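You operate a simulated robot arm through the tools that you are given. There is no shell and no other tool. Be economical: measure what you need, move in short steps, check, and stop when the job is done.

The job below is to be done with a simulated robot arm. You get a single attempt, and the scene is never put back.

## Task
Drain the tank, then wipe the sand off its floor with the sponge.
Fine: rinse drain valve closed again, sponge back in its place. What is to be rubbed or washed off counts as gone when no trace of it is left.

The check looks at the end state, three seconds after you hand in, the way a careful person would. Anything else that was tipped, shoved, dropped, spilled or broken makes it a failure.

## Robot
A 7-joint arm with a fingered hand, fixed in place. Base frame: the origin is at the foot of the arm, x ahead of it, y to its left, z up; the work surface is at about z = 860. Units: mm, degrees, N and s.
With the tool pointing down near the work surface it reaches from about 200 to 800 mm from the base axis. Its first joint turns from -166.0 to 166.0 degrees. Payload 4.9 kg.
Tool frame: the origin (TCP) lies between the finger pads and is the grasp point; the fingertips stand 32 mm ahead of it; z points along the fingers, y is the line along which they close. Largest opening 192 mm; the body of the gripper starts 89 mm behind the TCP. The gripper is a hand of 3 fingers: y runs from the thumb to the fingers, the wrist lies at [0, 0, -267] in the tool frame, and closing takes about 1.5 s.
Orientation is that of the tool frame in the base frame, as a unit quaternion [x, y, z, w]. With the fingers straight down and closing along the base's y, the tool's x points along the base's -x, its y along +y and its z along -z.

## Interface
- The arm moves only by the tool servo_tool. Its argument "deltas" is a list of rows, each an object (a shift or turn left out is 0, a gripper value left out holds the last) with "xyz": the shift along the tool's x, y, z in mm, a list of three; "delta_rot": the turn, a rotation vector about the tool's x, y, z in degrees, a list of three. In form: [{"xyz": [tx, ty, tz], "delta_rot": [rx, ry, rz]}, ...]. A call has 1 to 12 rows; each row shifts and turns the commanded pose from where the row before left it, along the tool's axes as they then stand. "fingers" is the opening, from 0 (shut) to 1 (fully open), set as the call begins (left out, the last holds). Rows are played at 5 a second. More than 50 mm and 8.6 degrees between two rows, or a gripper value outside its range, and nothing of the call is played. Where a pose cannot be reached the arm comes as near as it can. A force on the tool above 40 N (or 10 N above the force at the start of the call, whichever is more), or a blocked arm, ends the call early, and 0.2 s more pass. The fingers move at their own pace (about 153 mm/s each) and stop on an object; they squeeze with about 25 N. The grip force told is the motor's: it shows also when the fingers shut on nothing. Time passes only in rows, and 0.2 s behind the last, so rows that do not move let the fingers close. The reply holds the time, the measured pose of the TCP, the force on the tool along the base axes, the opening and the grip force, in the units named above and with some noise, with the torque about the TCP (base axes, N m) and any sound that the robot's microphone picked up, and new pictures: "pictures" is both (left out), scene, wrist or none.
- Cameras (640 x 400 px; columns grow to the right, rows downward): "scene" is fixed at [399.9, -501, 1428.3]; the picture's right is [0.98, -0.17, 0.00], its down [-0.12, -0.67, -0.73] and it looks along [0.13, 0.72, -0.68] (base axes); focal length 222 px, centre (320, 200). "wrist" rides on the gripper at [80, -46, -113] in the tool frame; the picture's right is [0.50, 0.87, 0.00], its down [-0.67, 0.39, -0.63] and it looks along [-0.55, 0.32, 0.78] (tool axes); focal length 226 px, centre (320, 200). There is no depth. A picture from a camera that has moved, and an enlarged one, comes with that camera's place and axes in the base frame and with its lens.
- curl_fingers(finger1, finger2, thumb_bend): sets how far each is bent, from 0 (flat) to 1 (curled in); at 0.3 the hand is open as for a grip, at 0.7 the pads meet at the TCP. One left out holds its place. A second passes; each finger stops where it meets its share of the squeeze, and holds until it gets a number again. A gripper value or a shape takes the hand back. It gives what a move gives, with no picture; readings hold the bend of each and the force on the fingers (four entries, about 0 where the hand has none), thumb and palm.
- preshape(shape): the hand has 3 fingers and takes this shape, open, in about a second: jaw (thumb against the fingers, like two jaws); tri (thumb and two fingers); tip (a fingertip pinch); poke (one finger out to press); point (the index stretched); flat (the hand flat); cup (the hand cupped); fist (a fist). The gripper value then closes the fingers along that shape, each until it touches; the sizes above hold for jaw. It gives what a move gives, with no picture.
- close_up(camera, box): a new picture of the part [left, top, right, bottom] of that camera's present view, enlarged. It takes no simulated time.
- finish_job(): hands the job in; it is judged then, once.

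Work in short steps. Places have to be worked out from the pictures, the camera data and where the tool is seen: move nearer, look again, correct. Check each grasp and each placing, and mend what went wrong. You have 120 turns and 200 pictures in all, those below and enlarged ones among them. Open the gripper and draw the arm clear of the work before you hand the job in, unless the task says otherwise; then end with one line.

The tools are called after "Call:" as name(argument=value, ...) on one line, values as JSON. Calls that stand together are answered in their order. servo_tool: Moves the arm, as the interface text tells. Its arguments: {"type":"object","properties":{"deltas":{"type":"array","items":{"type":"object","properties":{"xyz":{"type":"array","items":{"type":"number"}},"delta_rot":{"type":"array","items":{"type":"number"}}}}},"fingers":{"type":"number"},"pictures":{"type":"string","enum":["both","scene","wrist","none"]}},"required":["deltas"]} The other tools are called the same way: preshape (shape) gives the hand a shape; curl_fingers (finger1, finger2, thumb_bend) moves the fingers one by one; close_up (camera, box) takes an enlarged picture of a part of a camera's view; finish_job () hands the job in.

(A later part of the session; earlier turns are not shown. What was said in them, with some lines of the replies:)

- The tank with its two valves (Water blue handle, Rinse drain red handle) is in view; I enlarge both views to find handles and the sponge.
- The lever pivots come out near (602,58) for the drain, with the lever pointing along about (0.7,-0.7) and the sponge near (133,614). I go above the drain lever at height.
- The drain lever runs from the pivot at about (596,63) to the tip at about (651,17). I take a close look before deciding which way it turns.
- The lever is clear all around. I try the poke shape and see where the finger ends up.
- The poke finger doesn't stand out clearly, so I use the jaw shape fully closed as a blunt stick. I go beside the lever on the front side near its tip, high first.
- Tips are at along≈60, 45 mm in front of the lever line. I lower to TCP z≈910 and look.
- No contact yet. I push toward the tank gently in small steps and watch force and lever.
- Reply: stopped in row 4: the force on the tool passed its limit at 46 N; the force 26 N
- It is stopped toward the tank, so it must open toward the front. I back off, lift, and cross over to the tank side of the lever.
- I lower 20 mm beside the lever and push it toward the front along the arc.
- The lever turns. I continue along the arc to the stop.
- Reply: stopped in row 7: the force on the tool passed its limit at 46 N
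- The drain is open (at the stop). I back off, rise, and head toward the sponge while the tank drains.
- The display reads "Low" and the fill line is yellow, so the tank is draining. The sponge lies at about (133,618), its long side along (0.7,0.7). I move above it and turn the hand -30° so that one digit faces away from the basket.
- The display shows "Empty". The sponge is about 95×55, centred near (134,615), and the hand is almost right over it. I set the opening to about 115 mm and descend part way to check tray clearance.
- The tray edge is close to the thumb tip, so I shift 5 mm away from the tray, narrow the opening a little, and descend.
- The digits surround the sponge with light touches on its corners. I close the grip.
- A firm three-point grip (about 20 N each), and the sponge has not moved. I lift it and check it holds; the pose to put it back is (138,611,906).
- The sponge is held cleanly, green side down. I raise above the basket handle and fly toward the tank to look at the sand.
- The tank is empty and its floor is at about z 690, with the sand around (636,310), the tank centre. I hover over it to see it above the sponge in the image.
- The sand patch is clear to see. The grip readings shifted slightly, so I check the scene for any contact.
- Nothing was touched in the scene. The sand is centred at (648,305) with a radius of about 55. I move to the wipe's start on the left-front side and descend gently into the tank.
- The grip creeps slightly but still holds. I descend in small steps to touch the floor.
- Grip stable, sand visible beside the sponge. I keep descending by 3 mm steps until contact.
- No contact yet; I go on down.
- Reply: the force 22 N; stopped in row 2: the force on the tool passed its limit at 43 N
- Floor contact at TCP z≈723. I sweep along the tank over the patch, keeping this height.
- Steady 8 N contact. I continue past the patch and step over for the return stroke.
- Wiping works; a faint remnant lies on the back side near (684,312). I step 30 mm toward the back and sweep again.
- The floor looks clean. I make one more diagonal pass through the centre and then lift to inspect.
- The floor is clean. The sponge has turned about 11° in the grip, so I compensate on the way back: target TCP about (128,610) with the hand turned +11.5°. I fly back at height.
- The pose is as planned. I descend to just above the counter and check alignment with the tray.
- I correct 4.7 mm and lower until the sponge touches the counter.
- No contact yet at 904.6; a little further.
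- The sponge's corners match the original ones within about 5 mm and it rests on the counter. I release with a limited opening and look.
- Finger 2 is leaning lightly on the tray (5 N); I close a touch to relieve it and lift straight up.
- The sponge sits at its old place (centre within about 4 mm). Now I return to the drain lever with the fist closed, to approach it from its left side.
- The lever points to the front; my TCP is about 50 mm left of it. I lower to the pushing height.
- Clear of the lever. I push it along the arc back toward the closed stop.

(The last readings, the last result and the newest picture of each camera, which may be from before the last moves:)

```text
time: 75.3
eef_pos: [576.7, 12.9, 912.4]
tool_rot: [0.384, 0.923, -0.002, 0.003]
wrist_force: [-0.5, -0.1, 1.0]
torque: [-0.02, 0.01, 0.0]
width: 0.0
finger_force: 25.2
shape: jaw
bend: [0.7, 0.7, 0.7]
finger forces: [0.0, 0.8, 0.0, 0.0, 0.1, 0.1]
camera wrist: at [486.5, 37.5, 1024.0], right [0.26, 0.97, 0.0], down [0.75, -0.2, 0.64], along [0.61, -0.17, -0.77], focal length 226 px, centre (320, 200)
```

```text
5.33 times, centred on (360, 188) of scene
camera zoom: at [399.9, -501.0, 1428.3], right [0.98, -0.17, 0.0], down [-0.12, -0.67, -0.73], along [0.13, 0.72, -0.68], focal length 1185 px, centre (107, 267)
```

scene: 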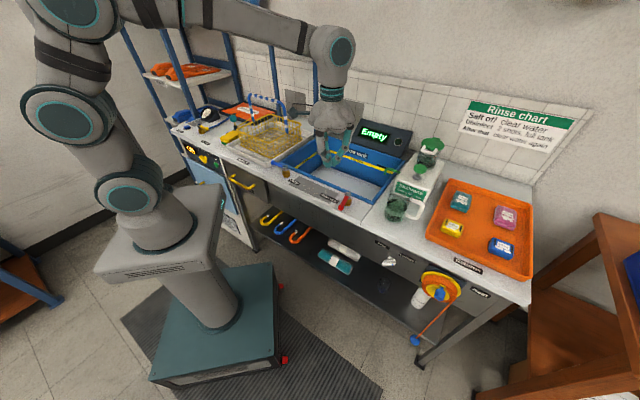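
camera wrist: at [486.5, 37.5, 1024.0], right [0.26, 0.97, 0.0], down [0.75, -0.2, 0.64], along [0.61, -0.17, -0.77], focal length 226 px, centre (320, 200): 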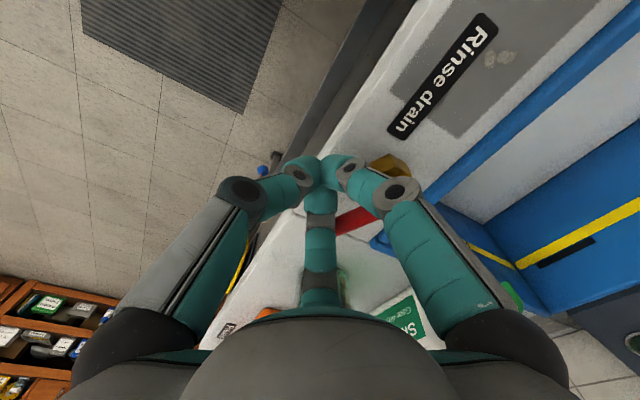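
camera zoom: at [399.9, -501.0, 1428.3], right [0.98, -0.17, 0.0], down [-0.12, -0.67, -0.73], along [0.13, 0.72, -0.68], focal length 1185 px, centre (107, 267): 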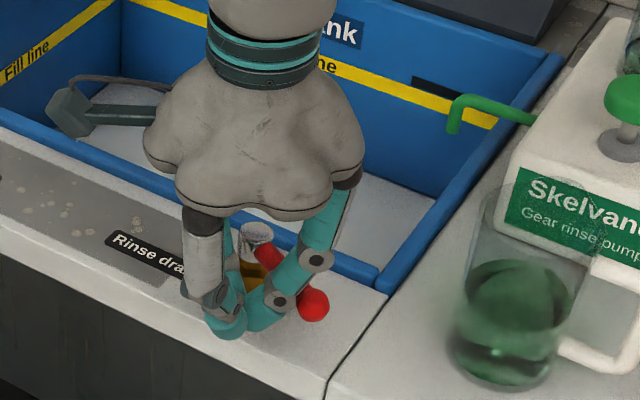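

The lever has turned well past half way. I continue toward the tank until the stop.

Call:
servo_tool(deltas=[{"xyz": [-8, 3, 0]}, {"xyz": [-8, 4, 0]}, {"xyz": [-6, 6, 0]}, {"xyz": [-4, 6, 0]}, {"xyz": [-2, 6, 0]}, {"xyz": [0, 5, 0]}, {"xyz": [0, 5, 0]}, {"xyz": [0, 4, 0]}], pictures="wrist")

Call:
close_up(camera="scene", box=[300, 150, 420, 225])

```text
time: 77.0
eef_pos: [617.3, 12.6, 913.7]
tool_rot: [0.384, 0.923, -0.007, -0.002]
wrist_force: [-17.2, -12.6, 13.3]
torque: [0.13, 0.04, 0.16]
width: 0.0
finger_force: 24.6
shape: jaw
bend: [0.7, 0.7, 0.7]
finger forces: [15.3, 9.8, 0.0, 0.0, 0.0, 0.0]
stopped in row 8: the force on the tool passed its limit at 43 N (the readings are from after the stop); the commanded pose is now the measured one
camera wrist: at [528.5, 38.7, 1025.6], right [0.26, 0.96, -0.01], down [0.75, -0.2, 0.63], along [0.6, -0.17, -0.78], focal length 226 px, centre (320, 200)
```

wrist: 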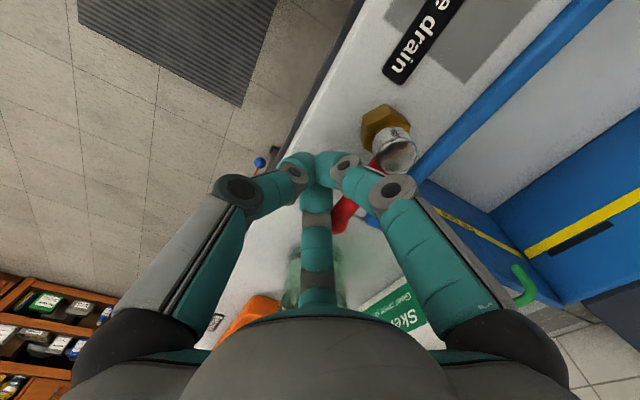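

```text
5.33 times, centred on (360, 188) of scene
camera zoom: at [399.9, -501.0, 1428.3], right [0.98, -0.17, 0.0], down [-0.12, -0.67, -0.73], along [0.13, 0.72, -0.68], focal length 1185 px, centre (107, 267)
```

zoom: 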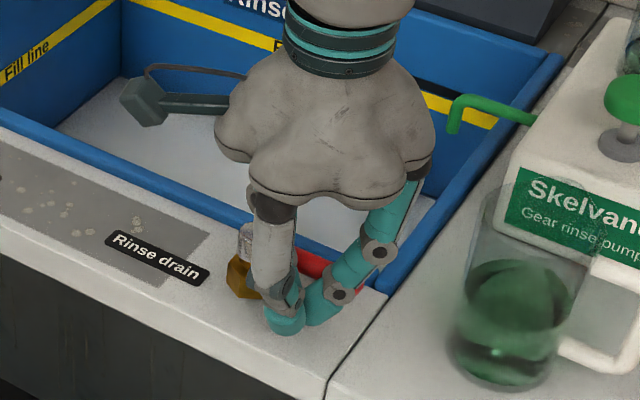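

Same stop position and force as before opening, so the drain is closed. I back off, rise, and take a last look at lever and tank floor.

Call:
servo_tool(deltas=[{"xyz": [0, -15, 0]}, {"xyz": [0, -10, -20]}, {"xyz": [0, 0, -45]}, {"xyz": [0, 0, -45]}, {"xyz": [0, 0, -45]}, {"xyz": [0, 0, -45]}, {"xyz": [0, 0, -45]}, {"xyz": [40, 0, -45]}, {"xyz": [40, 0, 0]}, {"xyz": [40, 0, 0]}, {}], fingers=1)

Call:
close_up(camera="wrist", box=[180, 0, 640, 288])

Call:
close_up(camera="scene", box=[160, 80, 420, 240])

```text
refused: row 8 steps farther than a row can; nothing moved
```

```text
1.39 times, centred on (410, 144) of wrist
camera zoom: at [528.5, 38.7, 1025.6], right [0.26, 0.96, -0.01], down [0.75, -0.2, 0.63], along [0.6, -0.17, -0.78], focal length 314 px, centre (195, 278)
```

zoom: 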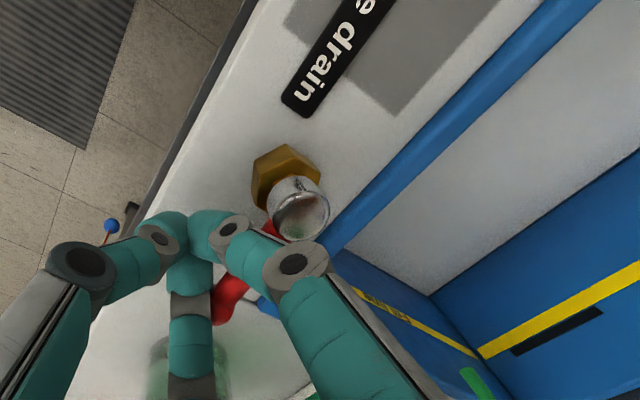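

```text
2.46 times, centred on (290, 160) of scene
camera zoom: at [399.9, -501.0, 1428.3], right [0.98, -0.17, 0.0], down [-0.12, -0.67, -0.73], along [0.13, 0.72, -0.68], focal length 547 px, centre (394, 298)
```

zoom: 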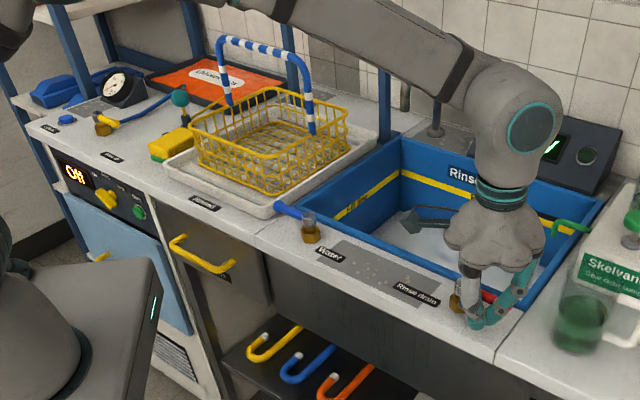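

One row was too long; I redo the retreat with the fist closed, and open it only when high.

Call:
servo_tool(deltas=[{"xyz": [0, -15, 0]}, {"xyz": [0, -10, -20]}, {"xyz": [0, 0, -45]}, {"xyz": [0, 0, -45]}, {"xyz": [0, 0, -45]}, {"xyz": [0, 0, -45]}, {"xyz": [0, 0, -45]}, {"xyz": [40, 0, 0]}, {"xyz": [40, 0, 0]}, {"xyz": [40, 0, 0]}, {}], pictures="none")

Call:
servo_tool(deltas=[{"xyz": [0, 30, 0]}, {"xyz": [0, 30, 0]}, {"xyz": [0, 20, 0]}, {}, {}, {}], fingers=1)

Call:
close_up(camera="wrist", box=[180, 0, 480, 188])

Call:
close_up(camera="scene", box=[160, 80, 420, 240])

```text
time: 79.4
eef_pos: [513.5, 84.0, 1155.7]
tool_rot: [0.384, 0.923, -0.006, 0.001]
wrist_force: [0.2, -1.1, 0.4]
torque: [0.02, -0.04, -0.01]
width: 0.0
finger_force: 24.6
shape: jaw
bend: [0.7, 0.7, 0.7]
finger forces: [0.0, 0.0, 0.0, 0.0, 0.1, 0.0]
```

```text
time: 80.8
eef_pos: [573.9, 140.6, 1156.3]
tool_rot: [0.385, 0.923, -0.006, 0.0]
wrist_force: [0.0, 0.2, 0.3]
torque: [0.01, -0.02, -0.02]
width: 192.0
finger_force: 0.1
shape: jaw
bend: [0.3, 0.3, 0.3]
finger forces: [0.0, 0.0, 0.1, 0.1, 0.1, 0.0]
camera wrist: at [485.3, 166.7, 1268.2], right [0.26, 0.97, -0.01], down [0.75, -0.2, 0.63], along [0.61, -0.17, -0.78], focal length 226 px, centre (320, 200)
```

scene: 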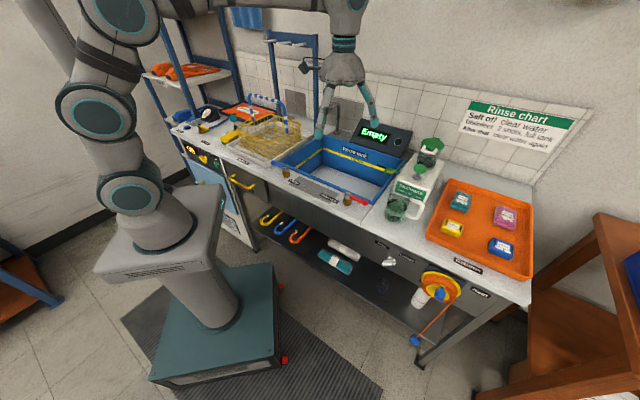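
wrist: 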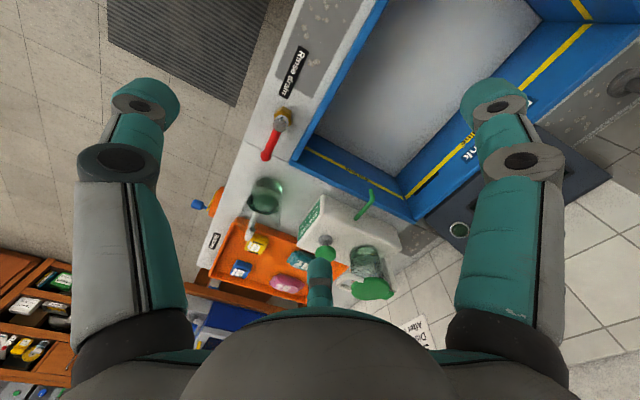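

```text
2.13 times, centred on (330, 94) of wrist
camera zoom: at [485.3, 166.7, 1268.2], right [0.26, 0.97, -0.01], down [0.75, -0.2, 0.63], along [0.61, -0.17, -0.78], focal length 481 px, centre (299, 426)
```

zoom: 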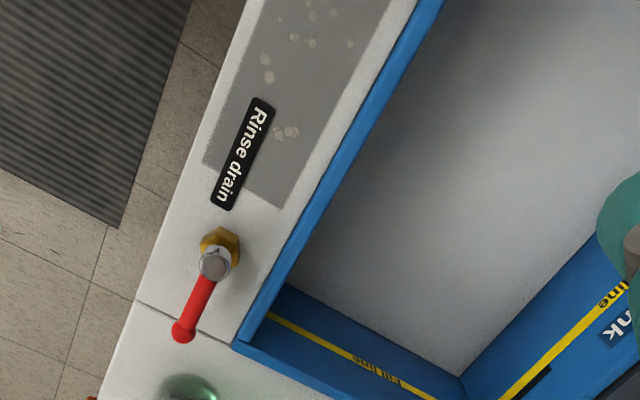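

```text
2.46 times, centred on (290, 160) of scene
camera zoom: at [399.9, -501.0, 1428.3], right [0.98, -0.17, 0.0], down [-0.12, -0.67, -0.73], along [0.13, 0.72, -0.68], focal length 547 px, centre (394, 298)
```

zoom: 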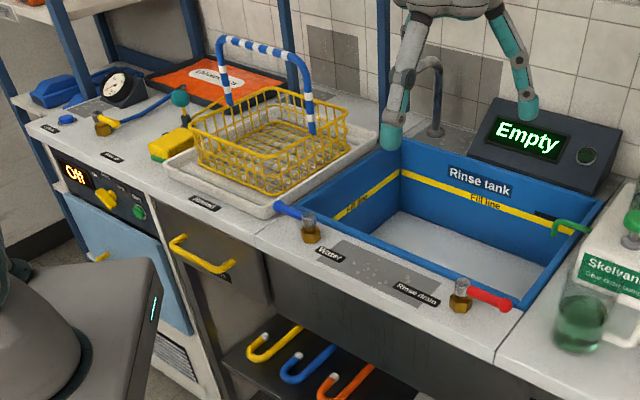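

Lever back parallel to the edge, tank empty, sponge in place. One last magnified look at the floor for faint traces.

Call:
close_up(camera="wrist", box=[310, 0, 500, 170])

Call:
close_up(camera="scene", box=[290, 155, 400, 215])

```text
2.35 times, centred on (405, 85) of wrist
camera zoom: at [485.3, 166.7, 1268.2], right [0.26, 0.97, -0.01], down [0.75, -0.2, 0.63], along [0.61, -0.17, -0.78], focal length 532 px, centre (120, 471)
```

zoom: 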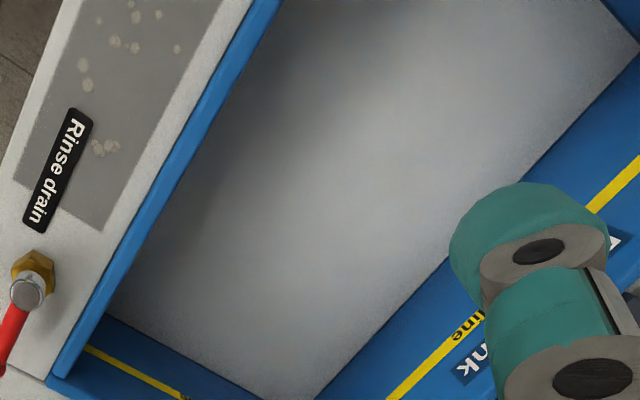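

```text
5.82 times, centred on (345, 185) of scene
camera zoom: at [399.9, -501.0, 1428.3], right [0.98, -0.17, 0.0], down [-0.12, -0.67, -0.73], along [0.13, 0.72, -0.68], focal length 1293 px, centre (174, 287)
```

zoom: 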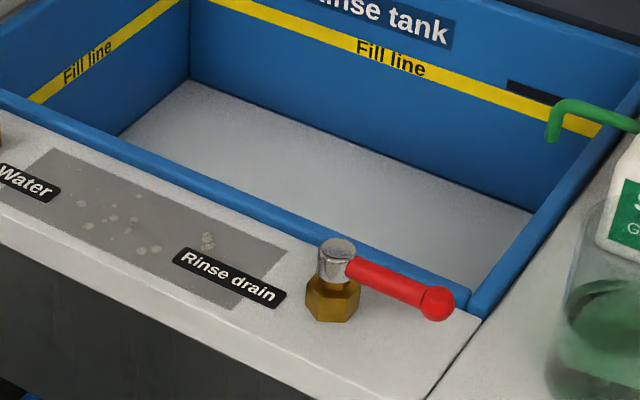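

The floor is spotless, the valve is closed and the arm is clear with the hand open, so I hand in.

Call:
finish_job()

```text
The job is handed in.
```

The tank is drained and its floor is wiped clean, with no sand showing in the last close-ups. The rinse drain valve is closed again, and the sponge is back in its place to within about 4 mm, turned a few degrees.
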